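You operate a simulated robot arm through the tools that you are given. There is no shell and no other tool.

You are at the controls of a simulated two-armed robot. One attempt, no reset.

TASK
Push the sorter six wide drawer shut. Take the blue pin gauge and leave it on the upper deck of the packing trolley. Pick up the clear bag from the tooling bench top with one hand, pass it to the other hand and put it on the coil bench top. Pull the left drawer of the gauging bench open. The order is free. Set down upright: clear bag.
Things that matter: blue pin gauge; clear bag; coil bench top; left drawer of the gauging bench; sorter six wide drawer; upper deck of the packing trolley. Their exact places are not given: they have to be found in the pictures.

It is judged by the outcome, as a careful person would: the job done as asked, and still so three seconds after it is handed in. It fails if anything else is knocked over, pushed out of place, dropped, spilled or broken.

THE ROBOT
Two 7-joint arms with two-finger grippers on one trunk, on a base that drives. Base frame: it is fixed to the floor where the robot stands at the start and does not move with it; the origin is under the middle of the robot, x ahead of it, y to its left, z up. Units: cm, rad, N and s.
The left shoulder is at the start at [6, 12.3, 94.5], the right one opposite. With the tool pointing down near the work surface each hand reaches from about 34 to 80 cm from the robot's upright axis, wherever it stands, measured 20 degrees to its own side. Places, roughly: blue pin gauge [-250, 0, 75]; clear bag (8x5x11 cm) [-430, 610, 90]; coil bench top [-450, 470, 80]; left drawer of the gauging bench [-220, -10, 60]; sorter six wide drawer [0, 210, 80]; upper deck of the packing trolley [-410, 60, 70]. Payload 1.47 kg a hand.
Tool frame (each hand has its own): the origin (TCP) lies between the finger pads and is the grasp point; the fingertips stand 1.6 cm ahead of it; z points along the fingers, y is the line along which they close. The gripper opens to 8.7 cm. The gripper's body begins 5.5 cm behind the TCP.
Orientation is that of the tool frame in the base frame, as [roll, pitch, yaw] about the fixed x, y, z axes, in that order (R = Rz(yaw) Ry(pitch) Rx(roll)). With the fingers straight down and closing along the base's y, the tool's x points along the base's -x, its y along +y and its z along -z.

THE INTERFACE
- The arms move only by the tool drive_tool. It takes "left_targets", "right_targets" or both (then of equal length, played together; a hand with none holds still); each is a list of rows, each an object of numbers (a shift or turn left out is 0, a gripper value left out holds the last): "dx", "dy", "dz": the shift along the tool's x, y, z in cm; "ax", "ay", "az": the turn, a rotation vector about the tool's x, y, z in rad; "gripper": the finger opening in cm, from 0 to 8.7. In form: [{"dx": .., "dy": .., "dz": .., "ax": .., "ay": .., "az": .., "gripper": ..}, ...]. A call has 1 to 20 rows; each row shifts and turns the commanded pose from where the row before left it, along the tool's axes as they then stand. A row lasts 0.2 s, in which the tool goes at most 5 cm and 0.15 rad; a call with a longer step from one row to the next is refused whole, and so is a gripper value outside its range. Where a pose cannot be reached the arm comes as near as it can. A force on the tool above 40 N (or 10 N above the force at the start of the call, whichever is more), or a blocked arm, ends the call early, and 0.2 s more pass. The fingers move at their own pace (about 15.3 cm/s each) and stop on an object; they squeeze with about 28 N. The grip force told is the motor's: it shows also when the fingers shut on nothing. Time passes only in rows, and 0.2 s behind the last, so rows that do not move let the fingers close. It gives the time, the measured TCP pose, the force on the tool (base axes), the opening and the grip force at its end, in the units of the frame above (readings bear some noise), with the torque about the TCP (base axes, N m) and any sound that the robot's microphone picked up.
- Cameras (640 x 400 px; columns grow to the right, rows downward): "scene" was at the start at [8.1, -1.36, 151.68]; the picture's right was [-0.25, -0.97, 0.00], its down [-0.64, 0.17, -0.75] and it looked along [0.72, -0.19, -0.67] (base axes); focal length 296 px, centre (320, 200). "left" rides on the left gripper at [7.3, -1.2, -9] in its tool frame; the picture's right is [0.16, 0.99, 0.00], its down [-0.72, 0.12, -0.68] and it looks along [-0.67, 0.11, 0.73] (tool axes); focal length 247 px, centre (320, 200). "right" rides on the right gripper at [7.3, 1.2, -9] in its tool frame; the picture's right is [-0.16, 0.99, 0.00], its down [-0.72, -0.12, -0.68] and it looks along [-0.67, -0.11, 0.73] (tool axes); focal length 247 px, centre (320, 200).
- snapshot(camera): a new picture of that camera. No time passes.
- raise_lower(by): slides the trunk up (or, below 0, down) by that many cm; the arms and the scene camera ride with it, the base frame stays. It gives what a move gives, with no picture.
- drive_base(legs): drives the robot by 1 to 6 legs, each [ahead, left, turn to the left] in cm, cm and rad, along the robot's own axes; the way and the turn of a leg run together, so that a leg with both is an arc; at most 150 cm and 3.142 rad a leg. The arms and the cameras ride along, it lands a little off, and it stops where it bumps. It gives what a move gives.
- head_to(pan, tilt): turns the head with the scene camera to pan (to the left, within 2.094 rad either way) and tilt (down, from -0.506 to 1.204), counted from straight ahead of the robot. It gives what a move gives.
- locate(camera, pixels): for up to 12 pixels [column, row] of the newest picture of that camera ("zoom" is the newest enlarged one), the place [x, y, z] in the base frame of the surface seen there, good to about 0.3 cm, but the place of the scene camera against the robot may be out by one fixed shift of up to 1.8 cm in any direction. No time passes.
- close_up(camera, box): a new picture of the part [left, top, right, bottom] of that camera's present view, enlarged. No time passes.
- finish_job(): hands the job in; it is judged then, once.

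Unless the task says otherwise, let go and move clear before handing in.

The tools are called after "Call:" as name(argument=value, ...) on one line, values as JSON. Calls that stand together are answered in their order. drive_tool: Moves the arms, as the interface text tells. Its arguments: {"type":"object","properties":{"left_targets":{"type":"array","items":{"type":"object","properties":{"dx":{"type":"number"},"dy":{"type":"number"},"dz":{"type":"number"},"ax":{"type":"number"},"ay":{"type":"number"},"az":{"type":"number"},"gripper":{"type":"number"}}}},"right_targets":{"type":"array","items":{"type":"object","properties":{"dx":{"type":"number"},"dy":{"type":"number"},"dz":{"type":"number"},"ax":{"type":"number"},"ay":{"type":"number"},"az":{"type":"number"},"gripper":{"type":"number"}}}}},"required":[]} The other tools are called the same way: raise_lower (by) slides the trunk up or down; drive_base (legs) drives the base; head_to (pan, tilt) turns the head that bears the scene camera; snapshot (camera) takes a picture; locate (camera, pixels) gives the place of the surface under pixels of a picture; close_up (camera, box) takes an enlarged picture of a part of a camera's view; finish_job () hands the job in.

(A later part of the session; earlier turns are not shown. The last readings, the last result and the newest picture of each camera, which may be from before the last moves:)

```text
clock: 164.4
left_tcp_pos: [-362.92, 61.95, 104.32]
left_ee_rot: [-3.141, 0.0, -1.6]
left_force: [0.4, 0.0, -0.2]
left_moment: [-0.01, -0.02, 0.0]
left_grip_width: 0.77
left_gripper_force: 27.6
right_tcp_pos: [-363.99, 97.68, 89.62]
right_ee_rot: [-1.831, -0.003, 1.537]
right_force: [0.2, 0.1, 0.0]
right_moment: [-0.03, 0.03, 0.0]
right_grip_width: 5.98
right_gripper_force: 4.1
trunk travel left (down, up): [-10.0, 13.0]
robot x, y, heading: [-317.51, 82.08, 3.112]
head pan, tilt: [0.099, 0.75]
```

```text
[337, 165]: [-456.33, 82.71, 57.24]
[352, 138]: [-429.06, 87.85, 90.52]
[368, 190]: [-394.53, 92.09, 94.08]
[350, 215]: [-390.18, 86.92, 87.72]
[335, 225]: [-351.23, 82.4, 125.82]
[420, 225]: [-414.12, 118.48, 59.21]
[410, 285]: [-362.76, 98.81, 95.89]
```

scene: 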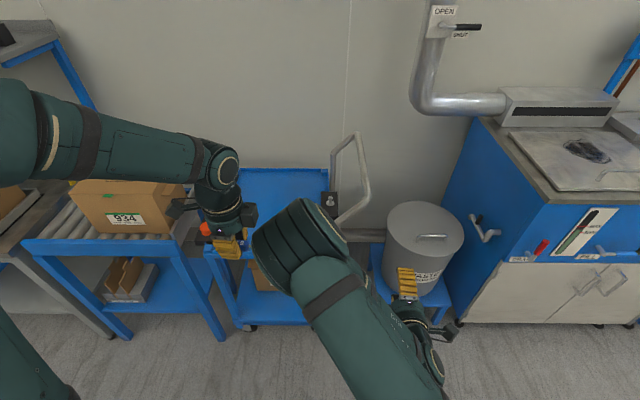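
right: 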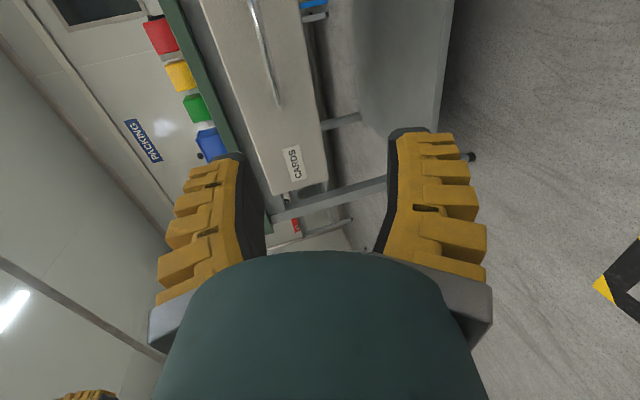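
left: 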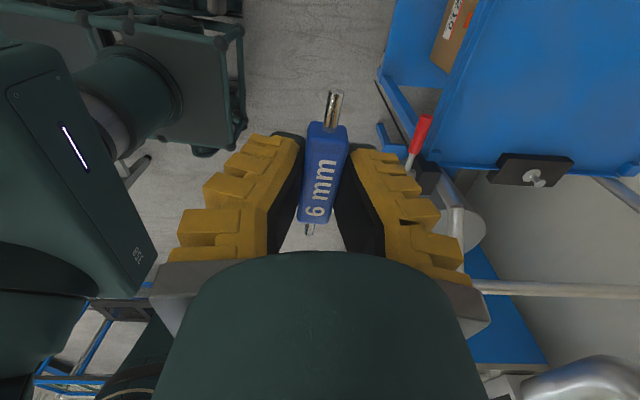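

The trolley's push handle reaches (-394,92,94), near the right hand's path. I'll move the right hand 14 cm outward first, then drive ahead 20 cm.

Call:
drive_tool(right_targets=[{"dx": 3.5}, {"dx": 3.5}, {"dx": 3.5}, {"dx": 3.5}, {}])

Call:
drive_base(legs=[[20, 0, 0.0]])

Call:
snapshot(camera="scene")

Call:
snapshot(camera="left")

```text
clock: 165.6
left_tcp_pos: [-362.77, 61.87, 104.37]
left_ee_rot: [-3.141, -0.001, -1.599]
left_force: [0.3, 0.0, -1.0]
left_moment: [0.04, -0.01, 0.01]
left_grip_width: 0.77
left_gripper_force: 27.3
right_tcp_pos: [-363.72, 111.86, 89.75]
right_ee_rot: [-1.831, -0.002, 1.538]
right_force: [1.0, 0.8, 1.4]
right_moment: [0.0, 0.01, 0.01]
right_grip_width: 6.02
right_gripper_force: 3.8
trunk travel left (down, up): [-10.0, 13.0]
robot x, y, heading: [-317.58, 81.85, 3.11]
head pan, tilt: [0.099, 0.75]
```

```text
clock: 167.2
left_tcp_pos: [-382.98, 62.56, 104.34]
left_ee_rot: [3.139, -0.001, -1.603]
left_force: [-0.8, -0.1, -0.3]
left_moment: [-0.02, 0.0, 0.01]
left_grip_width: 0.76
left_gripper_force: 28.2
right_tcp_pos: [-383.7, 112.53, 89.58]
right_ee_rot: [-1.832, -0.004, 1.532]
right_force: [-0.7, -0.4, 0.6]
right_moment: [0.03, -0.01, 0.05]
right_grip_width: 5.99
right_gripper_force: 3.4
trunk travel left (down, up): [-10.0, 13.0]
robot x, y, heading: [-337.51, 82.8, 3.102]
head pan, tilt: [0.099, 0.75]
```

```text
taken
```

scene: 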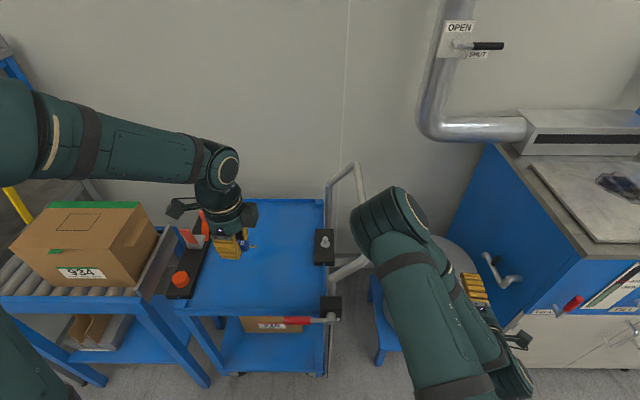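

```text
taken
```

left: 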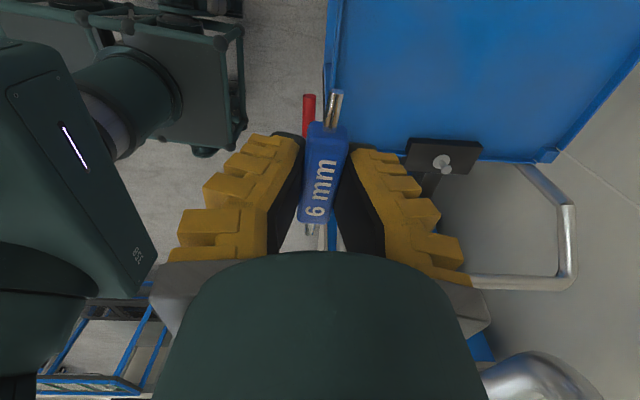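

I'll extend the left hand over the deck's centre and descend partway.

Call:
drive_tool(left_targets=[{"dy": 4, "dx": 0.2}, {"dy": 4, "dx": 0.2}, {"dy": 4, "dx": 0.2}, {"dy": 4, "dx": 0.2}, {"dy": 4, "dx": 0.2}, {"dy": 3.5, "dx": 0.2}, {"dz": 4}, {"dz": 4}, {"dz": 4}, {"dz": 4}, {"dz": 4}, {"dz": 3}, {}])

Call:
snapshot(camera="left")

Call:
snapshot(camera="scene")

Call:
locate(camera="left", pixels=[[400, 60], [330, 60], [250, 60], [450, 130], [240, 130], [330, 20]])

```text
clock: 170.0
left_tcp_pos: [-406.46, 62.18, 81.3]
left_ee_rot: [3.141, -0.001, -1.602]
left_force: [-0.8, 0.2, -0.2]
left_moment: [-0.03, 0.02, 0.01]
left_grip_width: 0.79
left_gripper_force: 27.9
right_tcp_pos: [-383.67, 112.46, 89.71]
right_ee_rot: [-1.831, -0.001, 1.535]
right_force: [-0.8, 0.5, -0.2]
right_moment: [0.02, 0.01, -0.02]
right_grip_width: 6.02
right_gripper_force: 3.8
trunk travel left (down, up): [-10.0, 13.0]
robot x, y, heading: [-337.43, 82.7, 3.107]
head pan, tilt: [0.099, 0.75]
```

```text
taken
```

left: 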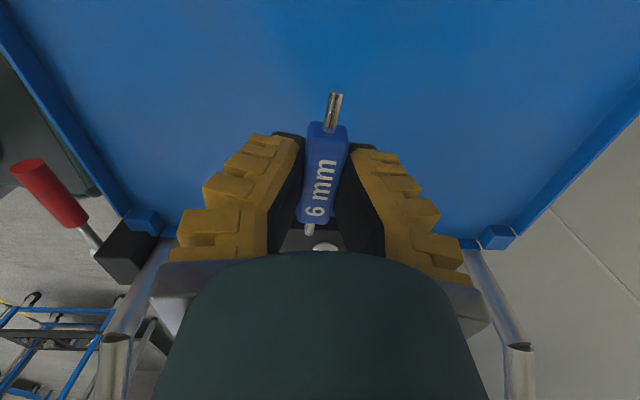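

```text
taken
```

scene: 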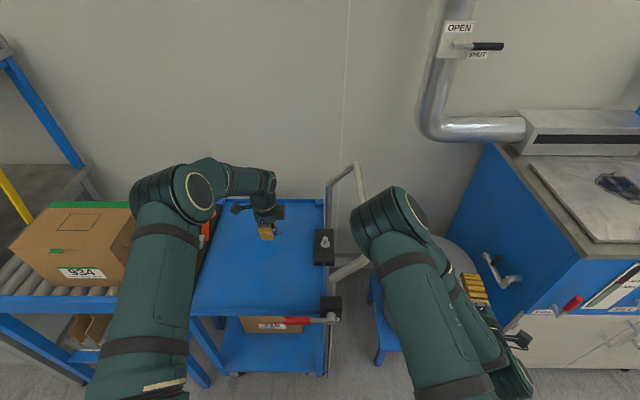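

```text
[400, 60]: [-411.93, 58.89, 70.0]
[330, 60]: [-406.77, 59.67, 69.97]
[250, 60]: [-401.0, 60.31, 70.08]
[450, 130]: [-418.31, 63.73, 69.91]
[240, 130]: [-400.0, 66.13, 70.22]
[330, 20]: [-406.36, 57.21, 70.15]
```

The elbow passes near box 934, so I'll check the clearance before lowering.

Call:
locate(camera="scene", pixels=[[165, 205], [150, 260], [110, 215], [100, 240], [130, 230], [235, 180]])

```text
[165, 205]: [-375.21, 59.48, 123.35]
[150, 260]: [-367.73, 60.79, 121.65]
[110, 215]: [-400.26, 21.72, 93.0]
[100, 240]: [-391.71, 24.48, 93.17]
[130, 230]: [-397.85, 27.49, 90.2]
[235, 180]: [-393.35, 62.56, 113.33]
```

Clear (elbow at z 123). I'll lower the gauge onto the deck.

Call:
drive_tool(left_targets=[{"dz": 3}, {"dz": 3}, {"dz": 2}, {"dz": 0.8}, {"dz": 0.4}, {}])

```text
clock: 171.4
left_tcp_pos: [-406.4, 62.31, 72.05]
left_ee_rot: [-3.141, 0.001, -1.603]
left_force: [-0.1, 0.5, -0.1]
left_moment: [0.01, 0.01, -0.01]
left_grip_width: 0.76
left_gripper_force: 28.0
right_tcp_pos: [-383.57, 112.42, 89.7]
right_ee_rot: [-1.83, -0.002, 1.534]
right_force: [0.8, 0.9, 0.2]
right_moment: [0.0, -0.02, -0.03]
right_grip_width: 6.03
right_gripper_force: 3.4
trunk travel left (down, up): [-10.0, 13.0]
robot x, y, heading: [-337.47, 82.68, 3.107]
head pan, tilt: [0.099, 0.75]
```

Call:
drive_tool(left_targets=[{"dz": 0.2}, {"dz": 0.15}, {}])

```text
clock: 172.2
left_tcp_pos: [-406.44, 62.16, 71.77]
left_ee_rot: [3.141, 0.0, -1.601]
left_force: [-0.5, -0.6, -0.2]
left_moment: [-0.02, -0.03, 0.0]
left_grip_width: 0.77
left_gripper_force: 27.9
right_tcp_pos: [-383.53, 112.48, 89.7]
right_ee_rot: [-1.831, 0.0, 1.536]
right_force: [0.5, -0.5, 0.6]
right_moment: [0.02, 0.03, -0.01]
right_grip_width: 6.0
right_gripper_force: 3.5
trunk travel left (down, up): [-10.0, 13.0]
robot x, y, heading: [-337.42, 82.47, 3.111]
head pan, tilt: [0.099, 0.75]
```

Almost touching. One more small step, then open.

Call:
drive_tool(left_targets=[{"dz": 0.15}, {}, {"gripper": 3.5}, {}, {}])

Call:
drive_tool(left_targets=[{"dz": -1}, {"dz": -3}, {"dz": -4}, {"dz": -4}, {"dz": -4}, {"dz": -4}, {"dz": -4}, {"dz": -4}, {"dz": -4}, {}])

Call:
snapshot(camera="left")

```text
clock: 173.4
left_tcp_pos: [-406.35, 62.25, 71.69]
left_ee_rot: [3.14, 0.0, -1.603]
left_force: [-0.1, 0.2, -0.5]
left_moment: [0.03, -0.02, -0.02]
left_grip_width: 4.11
left_gripper_force: 3.7
right_tcp_pos: [-383.69, 112.54, 89.79]
right_ee_rot: [-1.831, -0.002, 1.535]
right_force: [0.2, -0.8, 0.1]
right_moment: [-0.03, 0.0, -0.01]
right_grip_width: 6.0
right_gripper_force: 3.6
trunk travel left (down, up): [-10.0, 13.0]
robot x, y, heading: [-337.48, 82.77, 3.11]
head pan, tilt: [0.099, 0.75]
```

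```text
clock: 175.6
left_tcp_pos: [-406.33, 62.17, 103.77]
left_ee_rot: [3.14, -0.002, -1.602]
left_force: [0.8, -0.2, -0.6]
left_moment: [0.05, 0.0, 0.03]
left_grip_width: 4.09
left_gripper_force: 3.9
right_tcp_pos: [-383.63, 112.54, 89.59]
right_ee_rot: [-1.832, -0.002, 1.533]
right_force: [0.5, 0.0, 0.4]
right_moment: [0.03, 0.0, -0.02]
right_grip_width: 6.0
right_gripper_force: 3.7
trunk travel left (down, up): [-10.0, 13.0]
robot x, y, heading: [-337.72, 82.75, 3.111]
head pan, tilt: [0.099, 0.75]
```

```text
taken
```

left: 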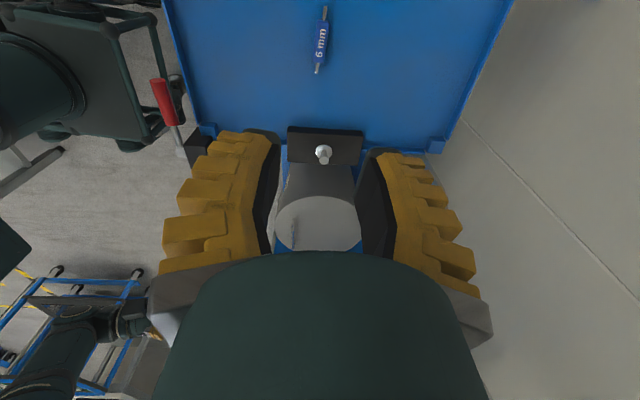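

The gauge lies on the deck at (321,40). I'll retract the arm, back off, and look toward the far benches.

Call:
drive_tool(left_targets=[{"dy": -4}, {"dy": -4}, {"dy": -4}, {"dy": -4}, {"dy": -4}, {"dy": -4}, {}])

Call:
drive_base(legs=[[-20, 0, 0.03]])

Call:
head_to(pan=-1.2, tilt=0.4)

Call:
snapshot(camera="scene")

Call:
locate(camera="scene", pixels=[[100, 300], [200, 250], [260, 230], [300, 210], [340, 200], [380, 220], [420, 250], [440, 300], [480, 200], [560, 200], [320, 300], [400, 180]])

```text
clock: 177.2
left_tcp_pos: [-382.88, 61.5, 103.39]
left_ee_rot: [3.141, 0.0, -1.602]
left_force: [0.7, -0.3, 0.0]
left_moment: [0.0, -0.01, 0.03]
left_grip_width: 4.1
left_gripper_force: 4.2
right_tcp_pos: [-383.67, 112.52, 89.58]
right_ee_rot: [-1.83, -0.001, 1.534]
right_force: [0.1, 0.0, 0.5]
right_moment: [0.0, 0.03, 0.0]
right_grip_width: 5.98
right_gripper_force: 3.5
trunk travel left (down, up): [-10.0, 13.0]
robot x, y, heading: [-337.5, 82.21, 3.108]
head pan, tilt: [0.099, 0.75]
```

```text
clock: 178.8
left_tcp_pos: [-361.39, 59.79, 103.41]
left_ee_rot: [3.138, 0.001, -1.57]
left_force: [-0.4, -0.1, -0.2]
left_moment: [0.02, 0.05, -0.01]
left_grip_width: 4.11
left_gripper_force: 4.2
right_tcp_pos: [-363.92, 110.63, 89.65]
right_ee_rot: [-1.831, -0.005, 1.567]
right_force: [0.3, 0.5, 0.1]
right_moment: [0.03, 0.0, 0.02]
right_grip_width: 6.02
right_gripper_force: 3.5
trunk travel left (down, up): [-10.0, 13.0]
robot x, y, heading: [-317.1, 82.35, 3.142]
head pan, tilt: [0.099, 0.75]
```

```text
clock: 180.3
left_tcp_pos: [-361.51, 59.72, 103.39]
left_ee_rot: [3.14, 0.0, -1.571]
left_force: [0.8, 0.1, -0.1]
left_moment: [0.0, 0.0, 0.01]
left_grip_width: 4.1
left_gripper_force: 4.8
right_tcp_pos: [-364.0, 110.69, 89.69]
right_ee_rot: [-1.83, -0.001, 1.567]
right_force: [-0.4, -0.1, -0.2]
right_moment: [-0.02, -0.02, 0.0]
right_grip_width: 5.99
right_gripper_force: 4.1
trunk travel left (down, up): [-10.0, 13.0]
robot x, y, heading: [-317.31, 82.04, 3.141]
head pan, tilt: [-1.201, 0.4]
```

```text
taken
```

scene: 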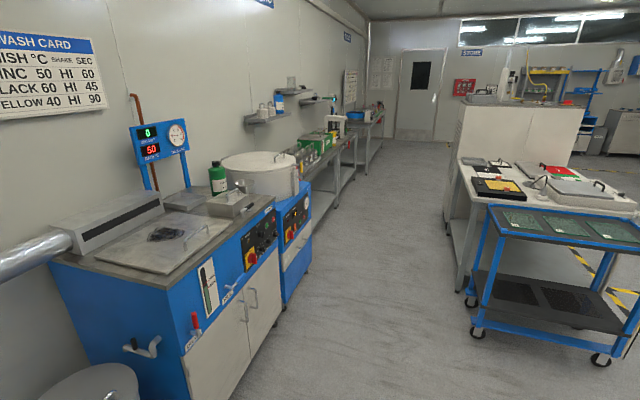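

```text
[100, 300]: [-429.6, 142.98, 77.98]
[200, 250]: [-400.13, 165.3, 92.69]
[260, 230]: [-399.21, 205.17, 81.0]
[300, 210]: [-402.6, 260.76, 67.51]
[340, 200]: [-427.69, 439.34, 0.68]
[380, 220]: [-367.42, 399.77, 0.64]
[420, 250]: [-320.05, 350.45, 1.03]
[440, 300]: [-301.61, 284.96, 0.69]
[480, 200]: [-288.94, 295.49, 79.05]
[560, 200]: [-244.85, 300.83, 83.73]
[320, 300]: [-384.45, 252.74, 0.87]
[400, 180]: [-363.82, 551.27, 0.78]
```

The aisle ahead (+y) runs between wall benches (x ≈ −400) and the parked trolley/bench (x ≈ −290). I'll slide right past the gauging bench end, then turn to face +y.

Call:
drive_base(legs=[[12, 0, 0], [0, -130, 0], [0, 0, -1.571]])

Call:
head_to(pan=0.3, tilt=0.4)

Call:
snapshot(camera="scene")

```text
clock: 196.3
left_tcp_pos: [-352.86, 253.44, 103.38]
left_ee_rot: [-3.141, -0.002, -3.118]
left_force: [0.0, -0.7, 0.1]
left_moment: [0.01, 0.01, 0.0]
left_grip_width: 4.08
left_gripper_force: 4.7
right_tcp_pos: [-302.07, 257.31, 89.68]
right_ee_rot: [-1.83, 0.0, 0.019]
right_force: [-1.0, 0.3, 0.5]
right_moment: [0.0, 0.01, -0.01]
right_grip_width: 6.0
right_gripper_force: 3.3
trunk travel left (down, up): [-10.0, 13.0]
robot x, y, heading: [-329.22, 209.69, 1.593]
head pan, tilt: [-1.201, 0.4]
```

```text
clock: 197.9
left_tcp_pos: [-353.07, 253.49, 103.44]
left_ee_rot: [-3.141, 0.0, -3.117]
left_force: [-1.1, 0.3, 1.1]
left_moment: [0.0, 0.0, -0.01]
left_grip_width: 4.09
left_gripper_force: 3.8
right_tcp_pos: [-302.15, 257.24, 89.52]
right_ee_rot: [-1.83, -0.001, 0.019]
right_force: [0.1, -0.1, -0.2]
right_moment: [0.0, -0.02, 0.02]
right_grip_width: 6.0
right_gripper_force: 3.9
trunk travel left (down, up): [-10.0, 13.0]
robot x, y, heading: [-329.59, 209.86, 1.598]
head pan, tilt: [0.3, 0.4]
```

```text
taken
```

scene: 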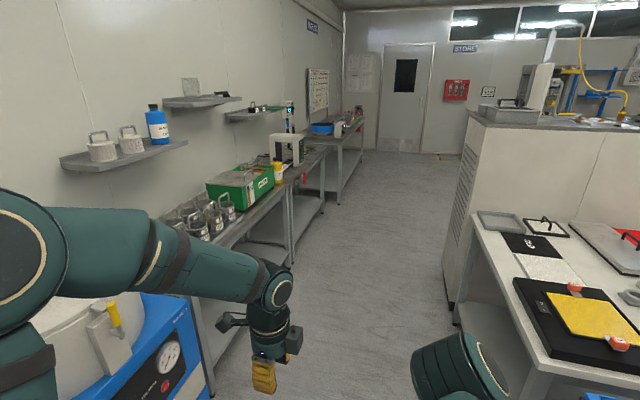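

I'll zoom on the benches ahead to find the coil bench and the clear bag.

Call:
close_up(camera="scene", box=[150, 90, 390, 240])

Call:
locate(camera="scene", pixels=[[210, 250], [295, 230], [250, 200], [285, 168], [310, 160], [320, 140], [345, 130], [360, 112], [325, 200], [340, 190], [470, 215], [447, 290]])

```text
2.67 times, centred on (270, 165) of scene
```

zoom: 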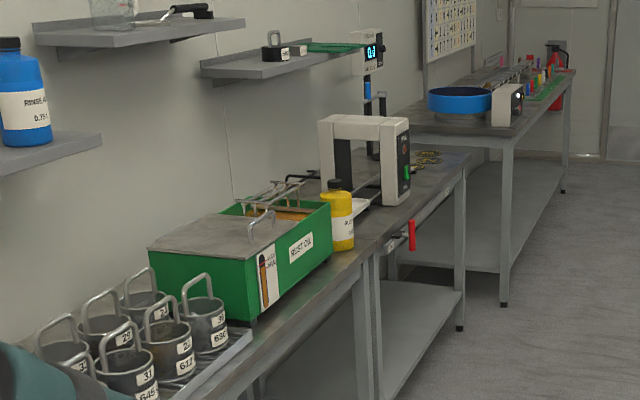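

```text
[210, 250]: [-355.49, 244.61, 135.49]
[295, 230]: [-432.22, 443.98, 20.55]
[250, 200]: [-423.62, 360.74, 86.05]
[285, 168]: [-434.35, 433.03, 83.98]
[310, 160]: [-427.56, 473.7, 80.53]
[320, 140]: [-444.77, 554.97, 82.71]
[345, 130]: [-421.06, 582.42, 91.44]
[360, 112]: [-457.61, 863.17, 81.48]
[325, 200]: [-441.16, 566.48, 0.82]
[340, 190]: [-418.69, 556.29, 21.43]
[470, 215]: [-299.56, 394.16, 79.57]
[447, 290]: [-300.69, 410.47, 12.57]
```

The coil bench (y ≈ 430–500) and the tooling bench (y ≈ 550+) lie ahead on the left wall. I'll centre in the aisle and drive forward.

Call:
drive_base(legs=[[0, 20, -0.027], [120, 0, 0], [60, 0, 0]])

Call:
head_to(pan=0.6, tilt=0.4)

Call:
snapshot(camera="scene")

```text
clock: 209.1
left_tcp_pos: [-369.31, 436.53, 103.41]
left_ee_rot: [3.141, 0.0, 3.135]
left_force: [-0.5, 0.4, -0.8]
left_moment: [0.02, -0.02, -0.02]
left_grip_width: 4.09
left_gripper_force: 4.6
right_tcp_pos: [-318.49, 438.79, 89.69]
right_ee_rot: [-1.831, -0.001, -0.013]
right_force: [-0.7, -0.4, -0.2]
right_moment: [-0.01, -0.03, -0.02]
right_grip_width: 6.0
right_gripper_force: 3.4
trunk travel left (down, up): [-10.0, 13.0]
robot x, y, heading: [-347.18, 391.56, 1.564]
head pan, tilt: [0.3, 0.4]
```

```text
clock: 209.9
left_tcp_pos: [-369.3, 436.64, 103.43]
left_ee_rot: [-3.141, 0.001, 3.135]
left_force: [0.3, -0.4, 0.0]
left_moment: [0.02, 0.0, -0.03]
left_grip_width: 4.08
left_gripper_force: 4.6
right_tcp_pos: [-318.47, 438.8, 89.64]
right_ee_rot: [-1.831, -0.002, -0.013]
right_force: [-0.2, 0.4, 1.1]
right_moment: [0.01, 0.0, 0.0]
right_grip_width: 6.0
right_gripper_force: 3.3
trunk travel left (down, up): [-10.0, 13.0]
robot x, y, heading: [-347.5, 392.31, 1.565]
head pan, tilt: [0.6, 0.4]
```

```text
taken
```

scene: 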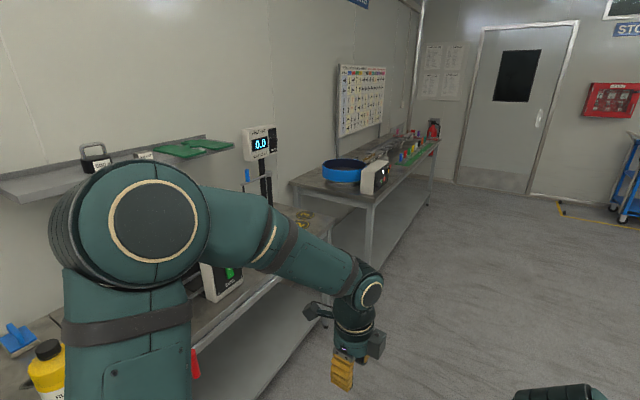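

I'll zoom on the far bench and then continue forward.

Call:
close_up(camera="scene", box=[280, 110, 460, 220])

Call:
locate(camera="zoom", pixels=[[320, 250], [150, 280], [330, 330], [560, 110], [420, 190], [230, 220], [350, 250]])

Call:
close_up(camera="scene", box=[150, 100, 350, 320])

```text
3.56 times, centred on (370, 165) of scene
```

zoom: 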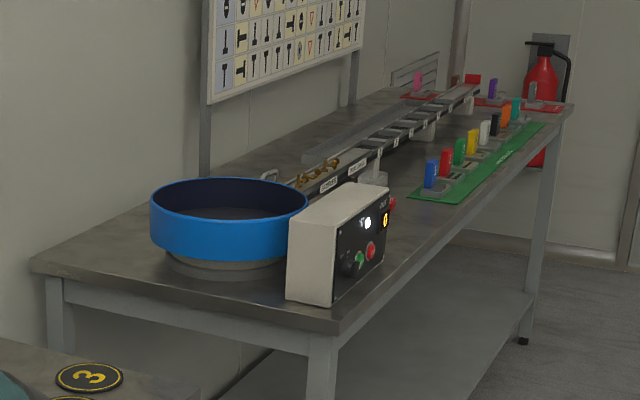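

```text
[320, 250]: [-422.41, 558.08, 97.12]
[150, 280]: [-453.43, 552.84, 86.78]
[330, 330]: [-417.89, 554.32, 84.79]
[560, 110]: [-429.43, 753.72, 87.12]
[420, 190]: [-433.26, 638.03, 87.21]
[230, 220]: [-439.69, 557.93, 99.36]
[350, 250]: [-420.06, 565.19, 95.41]
```

```text
1.82 times, centred on (250, 210) of scene
```

zoom: 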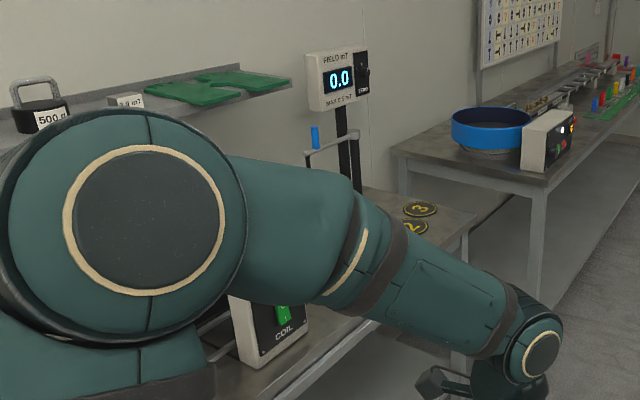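

Call:
drive_base(legs=[[120, 0, 0], [70, 0, 0]])

Call:
head_to(pan=1.2, tilt=0.5)

Call:
snapshot(camera="scene")

Call:
head_to(pan=2.09, tilt=0.5)

Call:
snapshot(camera="scene")

```text
clock: 219.5
left_tcp_pos: [-362.51, 628.25, 103.44]
left_ee_rot: [-3.141, 0.001, 3.111]
left_force: [0.1, 0.3, -0.8]
left_moment: [0.01, -0.01, -0.01]
left_grip_width: 4.07
left_gripper_force: 4.3
right_tcp_pos: [-311.61, 629.19, 89.63]
right_ee_rot: [-1.831, -0.003, -0.038]
right_force: [-0.3, -0.3, -0.3]
right_moment: [0.02, -0.03, -0.02]
right_grip_width: 5.99
right_gripper_force: 3.9
trunk travel left (down, up): [-10.0, 13.0]
robot x, y, heading: [-341.52, 583.16, 1.54]
head pan, tilt: [0.6, 0.4]
```

```text
clock: 220.5
left_tcp_pos: [-362.43, 628.23, 103.39]
left_ee_rot: [-3.141, 0.0, 3.109]
left_force: [-0.5, 0.1, 0.0]
left_moment: [0.03, -0.01, 0.0]
left_grip_width: 4.08
left_gripper_force: 4.7
right_tcp_pos: [-311.52, 629.09, 89.81]
right_ee_rot: [-1.831, -0.003, -0.038]
right_force: [0.2, 0.1, -0.4]
right_moment: [-0.01, -0.02, 0.03]
right_grip_width: 5.98
right_gripper_force: 3.6
trunk travel left (down, up): [-10.0, 13.0]
robot x, y, heading: [-341.21, 583.06, 1.535]
head pan, tilt: [1.201, 0.499]
```

```text
taken
```

scene: 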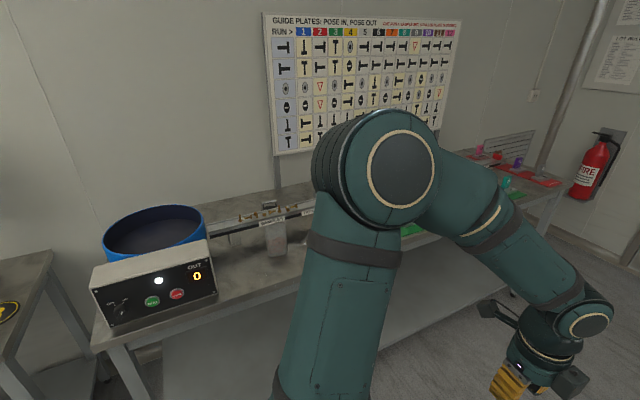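

```text
clock: 221.7
left_tcp_pos: [-362.41, 628.22, 103.53]
left_ee_rot: [3.141, -0.002, 3.11]
left_force: [0.5, -0.2, 0.6]
left_moment: [0.0, -0.01, 0.01]
left_grip_width: 4.08
left_gripper_force: 3.9
right_tcp_pos: [-311.49, 629.08, 89.57]
right_ee_rot: [-1.83, -0.002, -0.039]
right_force: [-0.4, 0.9, 0.2]
right_moment: [0.03, -0.03, 0.0]
right_grip_width: 6.02
right_gripper_force: 3.9
trunk travel left (down, up): [-10.0, 13.0]
robot x, y, heading: [-341.49, 583.17, 1.54]
head pan, tilt: [2.089, 0.499]
```

```text
taken
```

scene: 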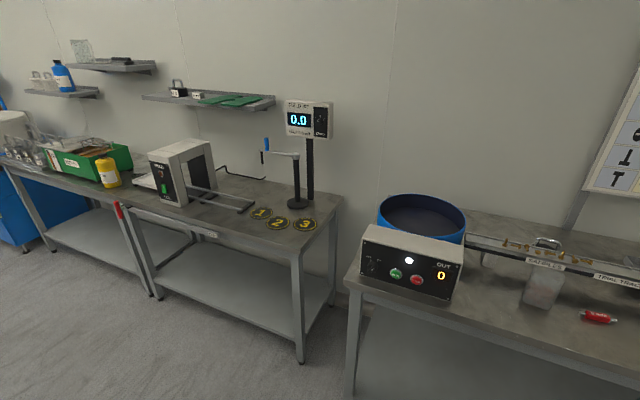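

The clear bag is probably the translucent upright item at (543,280). I'll zoom on it and on the coil bench top.

Call:
close_up(camera="scene", box=[480, 220, 640, 330])

Call:
locate(camera="zoom", pixels=[[250, 80], [250, 150], [250, 220], [250, 300], [180, 330], [330, 300], [200, 220], [320, 220], [480, 390], [280, 100], [120, 350], [420, 300]])

Call:
close_up(camera="scene", box=[120, 130, 360, 280])

Call:
locate(camera="scene", pixels=[[260, 213], [304, 225], [275, 223], [230, 230], [295, 250], [330, 195], [240, 210], [200, 230], [310, 190], [250, 240]])

```text
3.64 times, centred on (560, 275) of scene
```

zoom: 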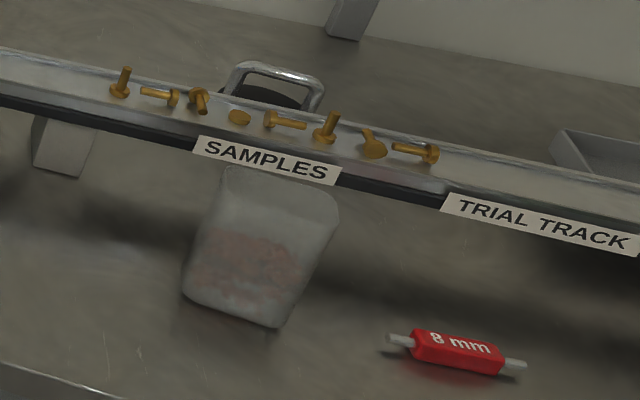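

```text
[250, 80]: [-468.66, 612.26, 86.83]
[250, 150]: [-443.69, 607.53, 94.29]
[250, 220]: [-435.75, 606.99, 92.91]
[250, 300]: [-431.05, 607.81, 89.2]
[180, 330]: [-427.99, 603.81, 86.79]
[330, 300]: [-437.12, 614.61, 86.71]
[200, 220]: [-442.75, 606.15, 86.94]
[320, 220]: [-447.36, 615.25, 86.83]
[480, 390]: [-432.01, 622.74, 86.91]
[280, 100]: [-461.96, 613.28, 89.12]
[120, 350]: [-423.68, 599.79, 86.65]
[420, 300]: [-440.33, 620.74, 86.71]
```

```text
2.67 times, centred on (240, 205) of scene
```

zoom: 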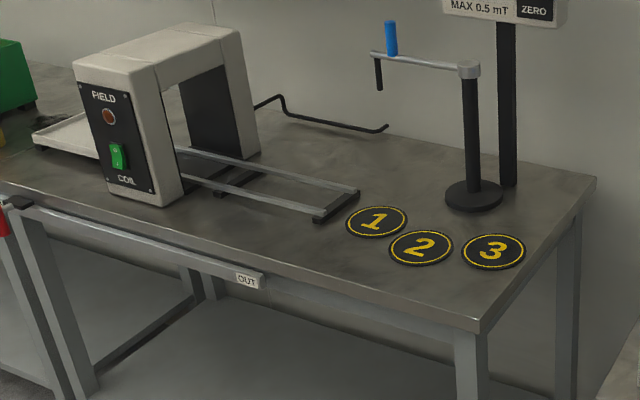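

```text
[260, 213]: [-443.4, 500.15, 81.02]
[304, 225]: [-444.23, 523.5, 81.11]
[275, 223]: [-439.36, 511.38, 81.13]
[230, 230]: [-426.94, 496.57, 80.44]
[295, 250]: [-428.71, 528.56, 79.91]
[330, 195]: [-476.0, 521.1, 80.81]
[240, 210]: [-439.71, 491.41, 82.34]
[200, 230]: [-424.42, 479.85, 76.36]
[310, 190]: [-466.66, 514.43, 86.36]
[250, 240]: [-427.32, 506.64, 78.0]
```

The bag stands at about (-435,608), base z ≈ 86.8, just in front of the "SAMPLES" track. I'll turn to face −x (the bench), and reorient the right hand to point down with its camera outward.

Call:
drive_base(legs=[[0, 0, 1.6]])

Call:
drive_tool(right_targets=[{"ax": -0.15, "dz": 0.5}, {"ax": -0.15}, {"ax": -0.15}, {"ax": -0.15}, {"ax": -0.15}, {"ax": -0.15}, {"ax": -0.15}, {"ax": -0.15}, {"ax": -0.11}, {}])

Call:
head_to(pan=0.0, tilt=0.6)

Call:
snapshot(camera="scene")

Call:
snapshot(camera="right")

```text
clock: 225.9
left_tcp_pos: [-386.88, 562.98, 103.42]
left_ee_rot: [-3.14, -0.001, -1.618]
left_force: [0.7, -0.6, -0.4]
left_moment: [-0.01, 0.03, 0.01]
left_grip_width: 4.06
left_gripper_force: 4.5
right_tcp_pos: [-386.9, 613.74, 89.67]
right_ee_rot: [-1.831, -0.001, 1.515]
right_force: [-0.2, -0.2, 0.4]
right_moment: [0.02, -0.02, -0.03]
right_grip_width: 6.02
right_gripper_force: 3.3
trunk travel left (down, up): [-10.0, 13.0]
robot x, y, heading: [-341.45, 583.27, 3.098]
head pan, tilt: [2.089, 0.499]
```

```text
clock: 228.1
left_tcp_pos: [-386.92, 562.83, 103.48]
left_ee_rot: [-3.14, 0.001, -1.618]
left_force: [-0.3, -0.1, 0.4]
left_moment: [-0.01, 0.01, 0.0]
left_grip_width: 4.08
left_gripper_force: 4.3
right_tcp_pos: [-387.37, 613.75, 89.52]
right_ee_rot: [3.14, -0.002, 1.514]
right_force: [0.1, -0.4, 0.7]
right_moment: [0.01, 0.02, 0.0]
right_grip_width: 6.01
right_gripper_force: 4.0
trunk travel left (down, up): [-10.0, 13.0]
robot x, y, heading: [-341.64, 582.76, 3.093]
head pan, tilt: [2.089, 0.499]
```

```text
clock: 230.1
left_tcp_pos: [-386.78, 562.99, 103.45]
left_ee_rot: [3.141, 0.0, -1.617]
left_force: [-1.1, 0.7, 0.3]
left_moment: [0.0, 0.0, 0.0]
left_grip_width: 4.12
left_gripper_force: 4.0
right_tcp_pos: [-387.37, 613.91, 89.44]
right_ee_rot: [-3.139, 0.0, 1.518]
right_force: [1.2, 0.2, 0.1]
right_moment: [0.05, 0.0, 0.01]
right_grip_width: 6.0
right_gripper_force: 3.5
trunk travel left (down, up): [-10.0, 13.0]
robot x, y, heading: [-341.6, 583.41, 3.091]
head pan, tilt: [0.0, 0.6]
```

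```text
taken
```

scene: 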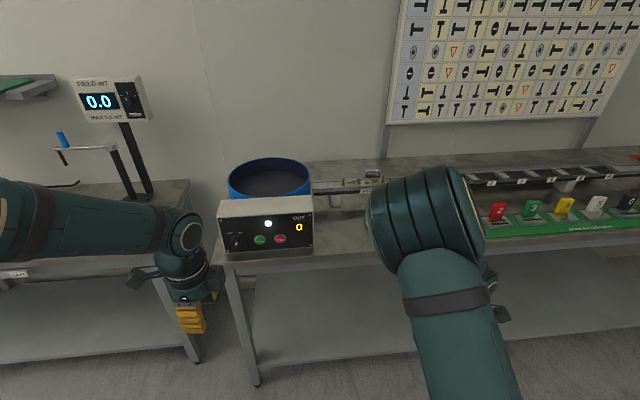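

```text
taken
```

right: 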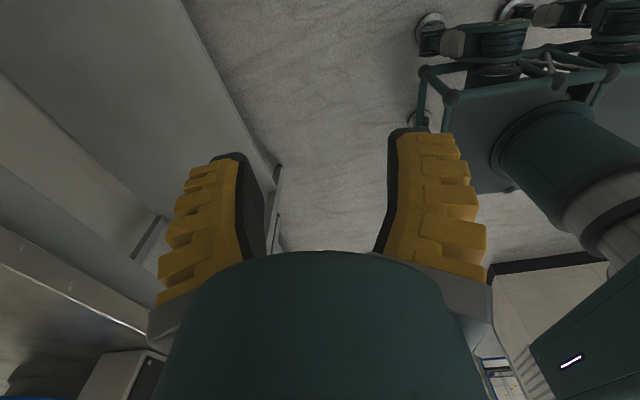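

I'll raise the right hand clear, then shift right and slightly forward so the bag is in front of the left hand.

Call:
drive_tool(right_targets=[{"dz": -4}, {"dz": -4}, {"dz": -4}, {"dz": -4}, {"dz": -4}, {}])

Call:
drive_base(legs=[[0, -42, 0.05], [15, 0, 0]])

Call:
head_to(pan=0.15, tilt=0.7)

Call:
snapshot(camera="scene")

Call:
snapshot(camera="left")

```text
clock: 231.5
left_tcp_pos: [-386.88, 562.96, 103.55]
left_ee_rot: [3.141, 0.0, -1.617]
left_force: [-0.8, -0.5, 0.4]
left_moment: [0.01, 0.01, 0.02]
left_grip_width: 4.09
left_gripper_force: 3.7
right_tcp_pos: [-387.51, 614.07, 109.74]
right_ee_rot: [-3.141, -0.001, 1.518]
right_force: [-0.8, -0.1, -0.1]
right_moment: [-0.01, 0.01, 0.01]
right_grip_width: 6.01
right_gripper_force: 4.0
trunk travel left (down, up): [-10.0, 13.0]
robot x, y, heading: [-341.32, 583.24, 3.092]
head pan, tilt: [0.0, 0.6]
```

```text
clock: 236.7
left_tcp_pos: [-399.61, 602.72, 103.42]
left_ee_rot: [3.14, 0.001, -1.571]
left_force: [-0.5, -0.3, -0.7]
left_moment: [0.01, -0.05, 0.01]
left_grip_width: 4.09
left_gripper_force: 4.7
right_tcp_pos: [-402.59, 653.95, 109.45]
right_ee_rot: [3.14, -0.001, 1.566]
right_force: [-1.0, -0.7, 0.0]
right_moment: [0.01, -0.01, 0.02]
right_grip_width: 6.0
right_gripper_force: 4.1
trunk travel left (down, up): [-10.0, 13.0]
robot x, y, heading: [-355.15, 625.21, 3.143]
head pan, tilt: [0.0, 0.6]
```

```text
clock: 237.4
left_tcp_pos: [-399.54, 602.64, 103.54]
left_ee_rot: [3.141, 0.001, -1.568]
left_force: [-1.0, -0.6, 0.1]
left_moment: [0.02, -0.02, 0.01]
left_grip_width: 4.09
left_gripper_force: 4.2
right_tcp_pos: [-402.56, 653.92, 109.54]
right_ee_rot: [-3.141, -0.003, 1.564]
right_force: [0.2, -0.6, -0.3]
right_moment: [0.0, -0.02, 0.01]
right_grip_width: 6.02
right_gripper_force: 3.4
trunk travel left (down, up): [-10.0, 13.0]
robot x, y, heading: [-355.41, 624.99, 3.143]
head pan, tilt: [0.15, 0.7]
```

```text
taken
```

scene: 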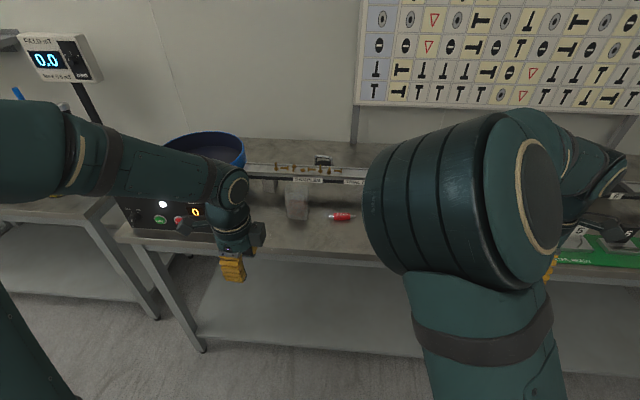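

```text
taken
```

left: 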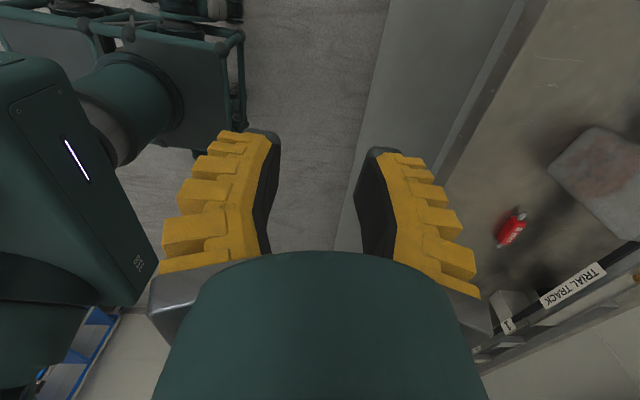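

Call:
close_up(camera="scene", box=[250, 145, 380, 235])

Call:
locate(camera="zoom", pixels=[[180, 190], [290, 190], [175, 350], [285, 350], [230, 200], [230, 270], [230, 340], [190, 270], [275, 270], [280, 165], [150, 160], [230, 100]])

Call:
close_up(camera="left", box=[480, 80, 640, 340])

Call:
locate(camera="left", pixels=[[560, 165], [595, 130], [600, 190], [630, 165], [635, 220], [580, 150], [620, 140], [570, 270], [630, 245], [510, 225], [620, 280], [560, 310]])

```text
4.44 times, centred on (315, 190) of scene
```

zoom: 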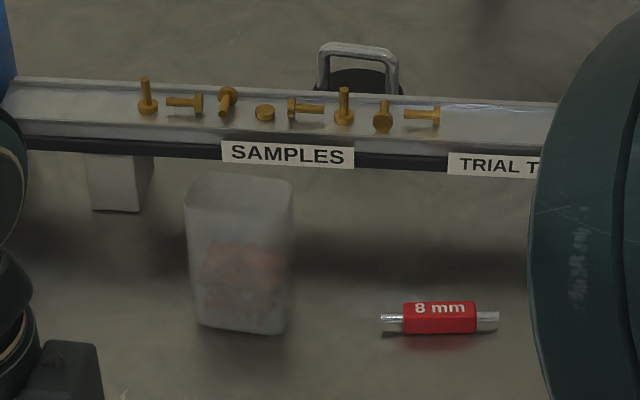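

```text
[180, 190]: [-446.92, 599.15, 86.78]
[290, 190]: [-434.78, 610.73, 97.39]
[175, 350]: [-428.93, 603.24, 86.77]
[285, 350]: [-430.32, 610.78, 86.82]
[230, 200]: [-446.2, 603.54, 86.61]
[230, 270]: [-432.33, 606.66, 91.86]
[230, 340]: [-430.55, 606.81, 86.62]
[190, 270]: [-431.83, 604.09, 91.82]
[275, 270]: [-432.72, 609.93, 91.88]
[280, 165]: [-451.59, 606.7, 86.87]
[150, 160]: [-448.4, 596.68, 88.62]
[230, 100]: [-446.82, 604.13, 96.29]
```

```text
1.54 times, centred on (560, 210) of left
```

zoom: 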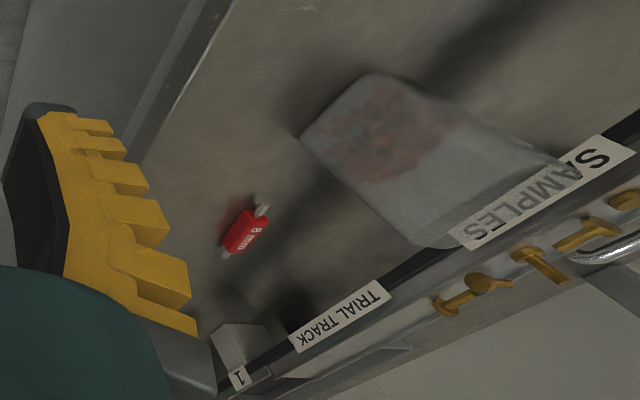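

```text
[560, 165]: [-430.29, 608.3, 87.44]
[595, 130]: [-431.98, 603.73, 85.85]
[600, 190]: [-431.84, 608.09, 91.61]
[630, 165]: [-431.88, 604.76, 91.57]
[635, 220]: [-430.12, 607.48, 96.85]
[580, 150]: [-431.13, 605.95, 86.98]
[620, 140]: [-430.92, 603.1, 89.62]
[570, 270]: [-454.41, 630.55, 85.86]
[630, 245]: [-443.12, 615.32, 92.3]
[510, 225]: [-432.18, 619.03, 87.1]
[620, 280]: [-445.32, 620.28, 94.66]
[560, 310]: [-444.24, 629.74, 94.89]
```

The bag's front face is at x ≈ −431 (hand camera), z 86–97, y ≈ 603–611; the track front is x ≈ −443, so there's room behind. I'll drive 14 cm closer and look again from the hand camera.

Call:
drive_base(legs=[[14, 0, 0]])

Call:
drive_tool(left_targets=[{"dz": -3, "gripper": 8.5}, {"dz": -2}, {}])

Call:
snapshot(camera="left")

Call:
snapshot(camera="scene")

```text
clock: 238.7
left_tcp_pos: [-413.53, 602.88, 103.29]
left_ee_rot: [-3.139, -0.001, -1.573]
left_force: [-1.0, 0.2, -0.8]
left_moment: [-0.01, 0.0, -0.02]
left_grip_width: 4.06
left_gripper_force: 5.0
right_tcp_pos: [-416.53, 653.93, 109.45]
right_ee_rot: [-3.141, -0.001, 1.564]
right_force: [-1.2, 1.3, -1.1]
right_moment: [-0.03, -0.02, 0.03]
right_grip_width: 6.01
right_gripper_force: 3.7
trunk travel left (down, up): [-10.0, 13.0]
robot x, y, heading: [-368.99, 625.05, 3.139]
head pan, tilt: [0.15, 0.7]
```

```text
clock: 239.5
left_tcp_pos: [-413.55, 602.91, 108.57]
left_ee_rot: [-3.141, 0.0, -1.573]
left_force: [0.3, -0.2, 0.6]
left_moment: [-0.02, 0.01, -0.01]
left_grip_width: 8.56
left_gripper_force: 0.3
right_tcp_pos: [-416.42, 653.93, 109.58]
right_ee_rot: [-3.141, -0.001, 1.563]
right_force: [0.5, -0.1, -0.3]
right_moment: [-0.04, -0.03, 0.0]
right_grip_width: 6.03
right_gripper_force: 4.3
trunk travel left (down, up): [-10.0, 13.0]
robot x, y, heading: [-369.31, 625.13, 3.141]
head pan, tilt: [0.15, 0.7]
```

```text
taken
```

left: 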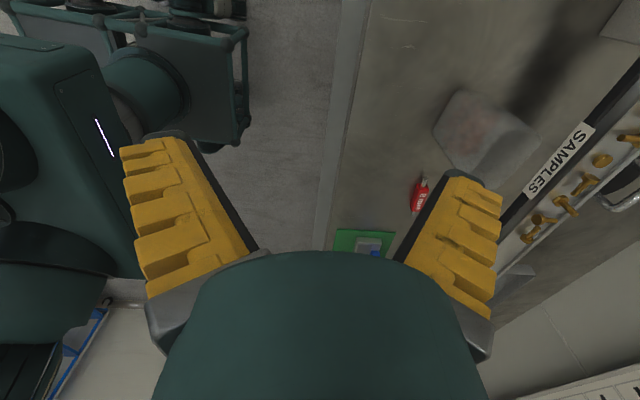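

```text
taken
```

scene: 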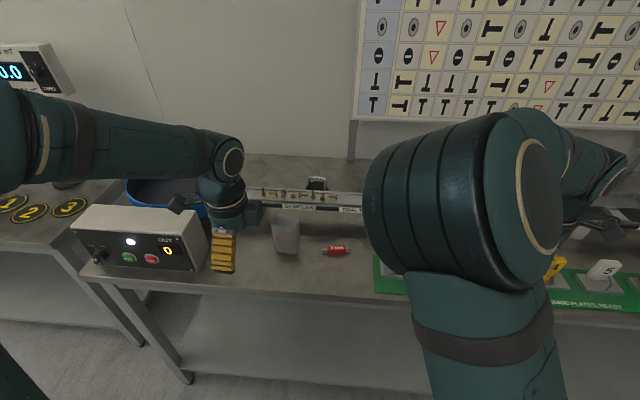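

I'll move the left hand over the bag at this height and view it from above.

Call:
drive_tool(left_targets=[{"dy": 4}, {"dy": 4}, {"dy": 4}, {"dy": 4}, {"dy": 4}, {}])

Call:
snapshot(camera="left")

Call:
close_up(camera="left", box=[220, 20, 460, 180])

```text
clock: 240.9
left_tcp_pos: [-433.37, 602.87, 108.66]
left_ee_rot: [-3.141, 0.0, -1.573]
left_force: [0.9, 0.6, 1.0]
left_moment: [0.04, 0.02, 0.0]
left_grip_width: 8.55
left_gripper_force: 0.1
right_tcp_pos: [-416.36, 653.82, 109.59]
right_ee_rot: [-3.139, -0.002, 1.563]
right_force: [1.2, -0.5, 0.7]
right_moment: [-0.01, 0.01, 0.03]
right_grip_width: 6.02
right_gripper_force: 3.9
trunk travel left (down, up): [-10.0, 13.0]
robot x, y, heading: [-368.91, 625.2, 3.142]
head pan, tilt: [0.15, 0.7]
```

```text
taken
```

left: 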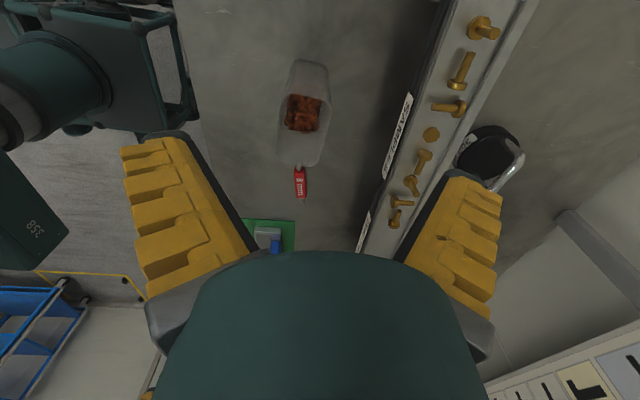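

```text
2.50 times, centred on (340, 100) of left
```

zoom: 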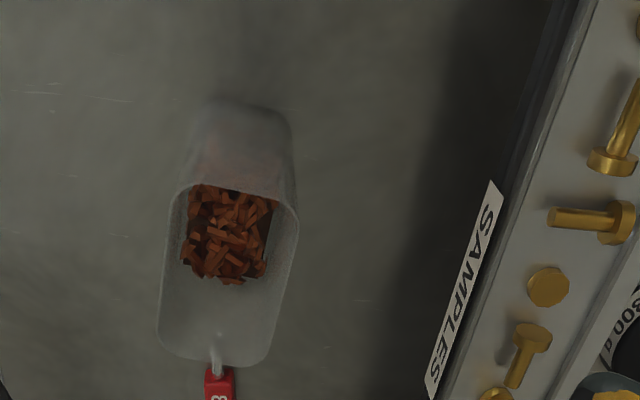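

The bag is an open-topped pouch with loose bits inside, so it must stay upright throughout. I'll locate its rim precisely.

Call:
locate(camera="zoom", pixels=[[188, 190], [285, 195], [165, 320], [278, 325], [178, 260], [288, 260], [235, 186], [210, 358], [250, 120], [200, 120], [232, 230], [500, 200]])

```text
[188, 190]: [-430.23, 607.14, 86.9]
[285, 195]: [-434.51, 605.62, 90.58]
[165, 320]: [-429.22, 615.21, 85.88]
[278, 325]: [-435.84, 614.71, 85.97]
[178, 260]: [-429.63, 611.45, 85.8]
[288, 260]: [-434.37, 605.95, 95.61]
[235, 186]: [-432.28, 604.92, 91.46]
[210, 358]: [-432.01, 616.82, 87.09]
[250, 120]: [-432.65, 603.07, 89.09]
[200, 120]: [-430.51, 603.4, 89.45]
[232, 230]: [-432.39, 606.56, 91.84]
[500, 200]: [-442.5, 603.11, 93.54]
```

The rim spans about x −430.6…−435.4, y 602.5–610.4, z ≈ 97; centre (-433,606.4). My plan is for each hand to grip one half, tilted ~0.5 rad outward, so the bag stays upright in the handover. I'll tilt the left hand and come down partway over the left half.

Call:
drive_tool(left_targets=[{"ay": -0.125}, {"ay": -0.125}, {"ay": -0.125}, {"ay": -0.125}, {"dy": -0.37, "dx": 1.4, "dz": 2.8}, {"dx": 1.4, "dz": 2.8}, {}])

Call:
snapshot(camera="left")

Call:
snapshot(camera="scene")

Call:
close_up(camera="scene", box=[180, 130, 370, 270])

```text
clock: 242.5
left_tcp_pos: [-433.0, 603.18, 102.07]
left_ee_rot: [3.141, 0.501, -1.571]
left_force: [0.2, -0.3, 0.1]
left_moment: [0.04, 0.01, 0.01]
left_grip_width: 8.56
left_gripper_force: 0.1
right_tcp_pos: [-416.31, 653.99, 109.58]
right_ee_rot: [-3.14, -0.001, 1.563]
right_force: [-0.4, -0.3, 1.0]
right_moment: [-0.02, -0.01, 0.0]
right_grip_width: 6.01
right_gripper_force: 3.9
trunk travel left (down, up): [-10.0, 13.0]
robot x, y, heading: [-369.0, 625.28, 3.138]
head pan, tilt: [0.15, 0.7]
```

```text
taken
```

left: 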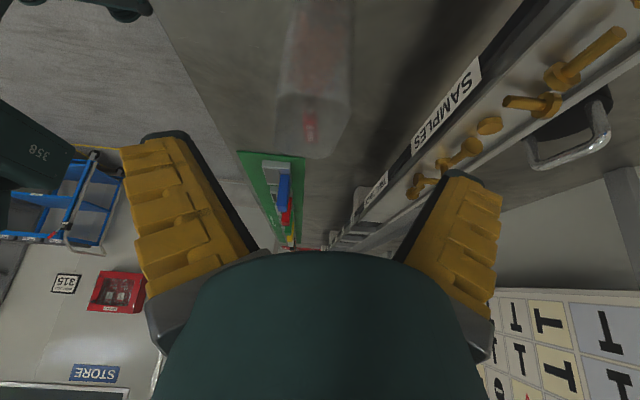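

```text
taken
```

scene: 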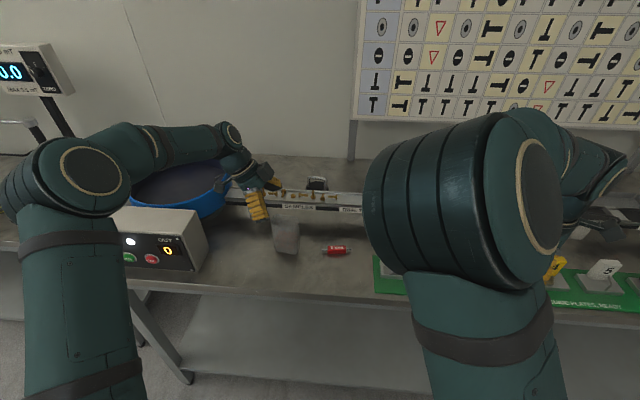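

```text
2.86 times, centred on (275, 200) of scene
```

zoom: 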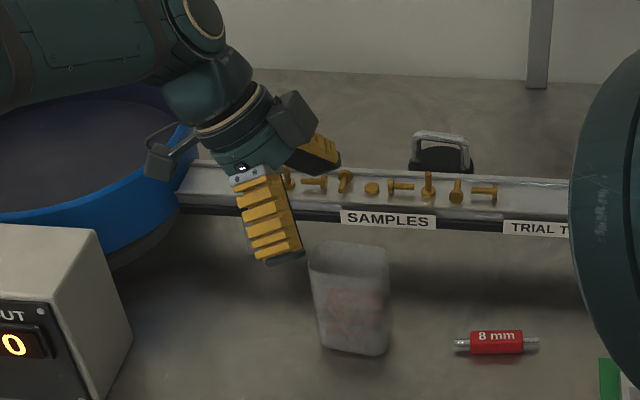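

Call:
locate(camera="scene", pixels=[[226, 200], [222, 180], [215, 212], [205, 235], [255, 210], [268, 190], [234, 184]])

Call:
locate(camera="left", pixels=[[280, 95], [350, 100], [275, 140], [330, 155], [345, 120], [500, 120], [290, 60], [340, 60]])

```text
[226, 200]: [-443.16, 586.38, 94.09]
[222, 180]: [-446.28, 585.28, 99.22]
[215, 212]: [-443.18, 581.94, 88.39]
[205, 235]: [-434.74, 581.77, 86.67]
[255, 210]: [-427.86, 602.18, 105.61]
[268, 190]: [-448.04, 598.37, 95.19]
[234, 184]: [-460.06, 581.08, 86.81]
```

```text
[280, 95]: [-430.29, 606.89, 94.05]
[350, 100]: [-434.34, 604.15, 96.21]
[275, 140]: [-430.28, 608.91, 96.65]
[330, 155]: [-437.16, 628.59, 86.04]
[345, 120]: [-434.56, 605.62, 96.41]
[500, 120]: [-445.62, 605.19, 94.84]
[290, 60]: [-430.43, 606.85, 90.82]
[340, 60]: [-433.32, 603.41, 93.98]
```

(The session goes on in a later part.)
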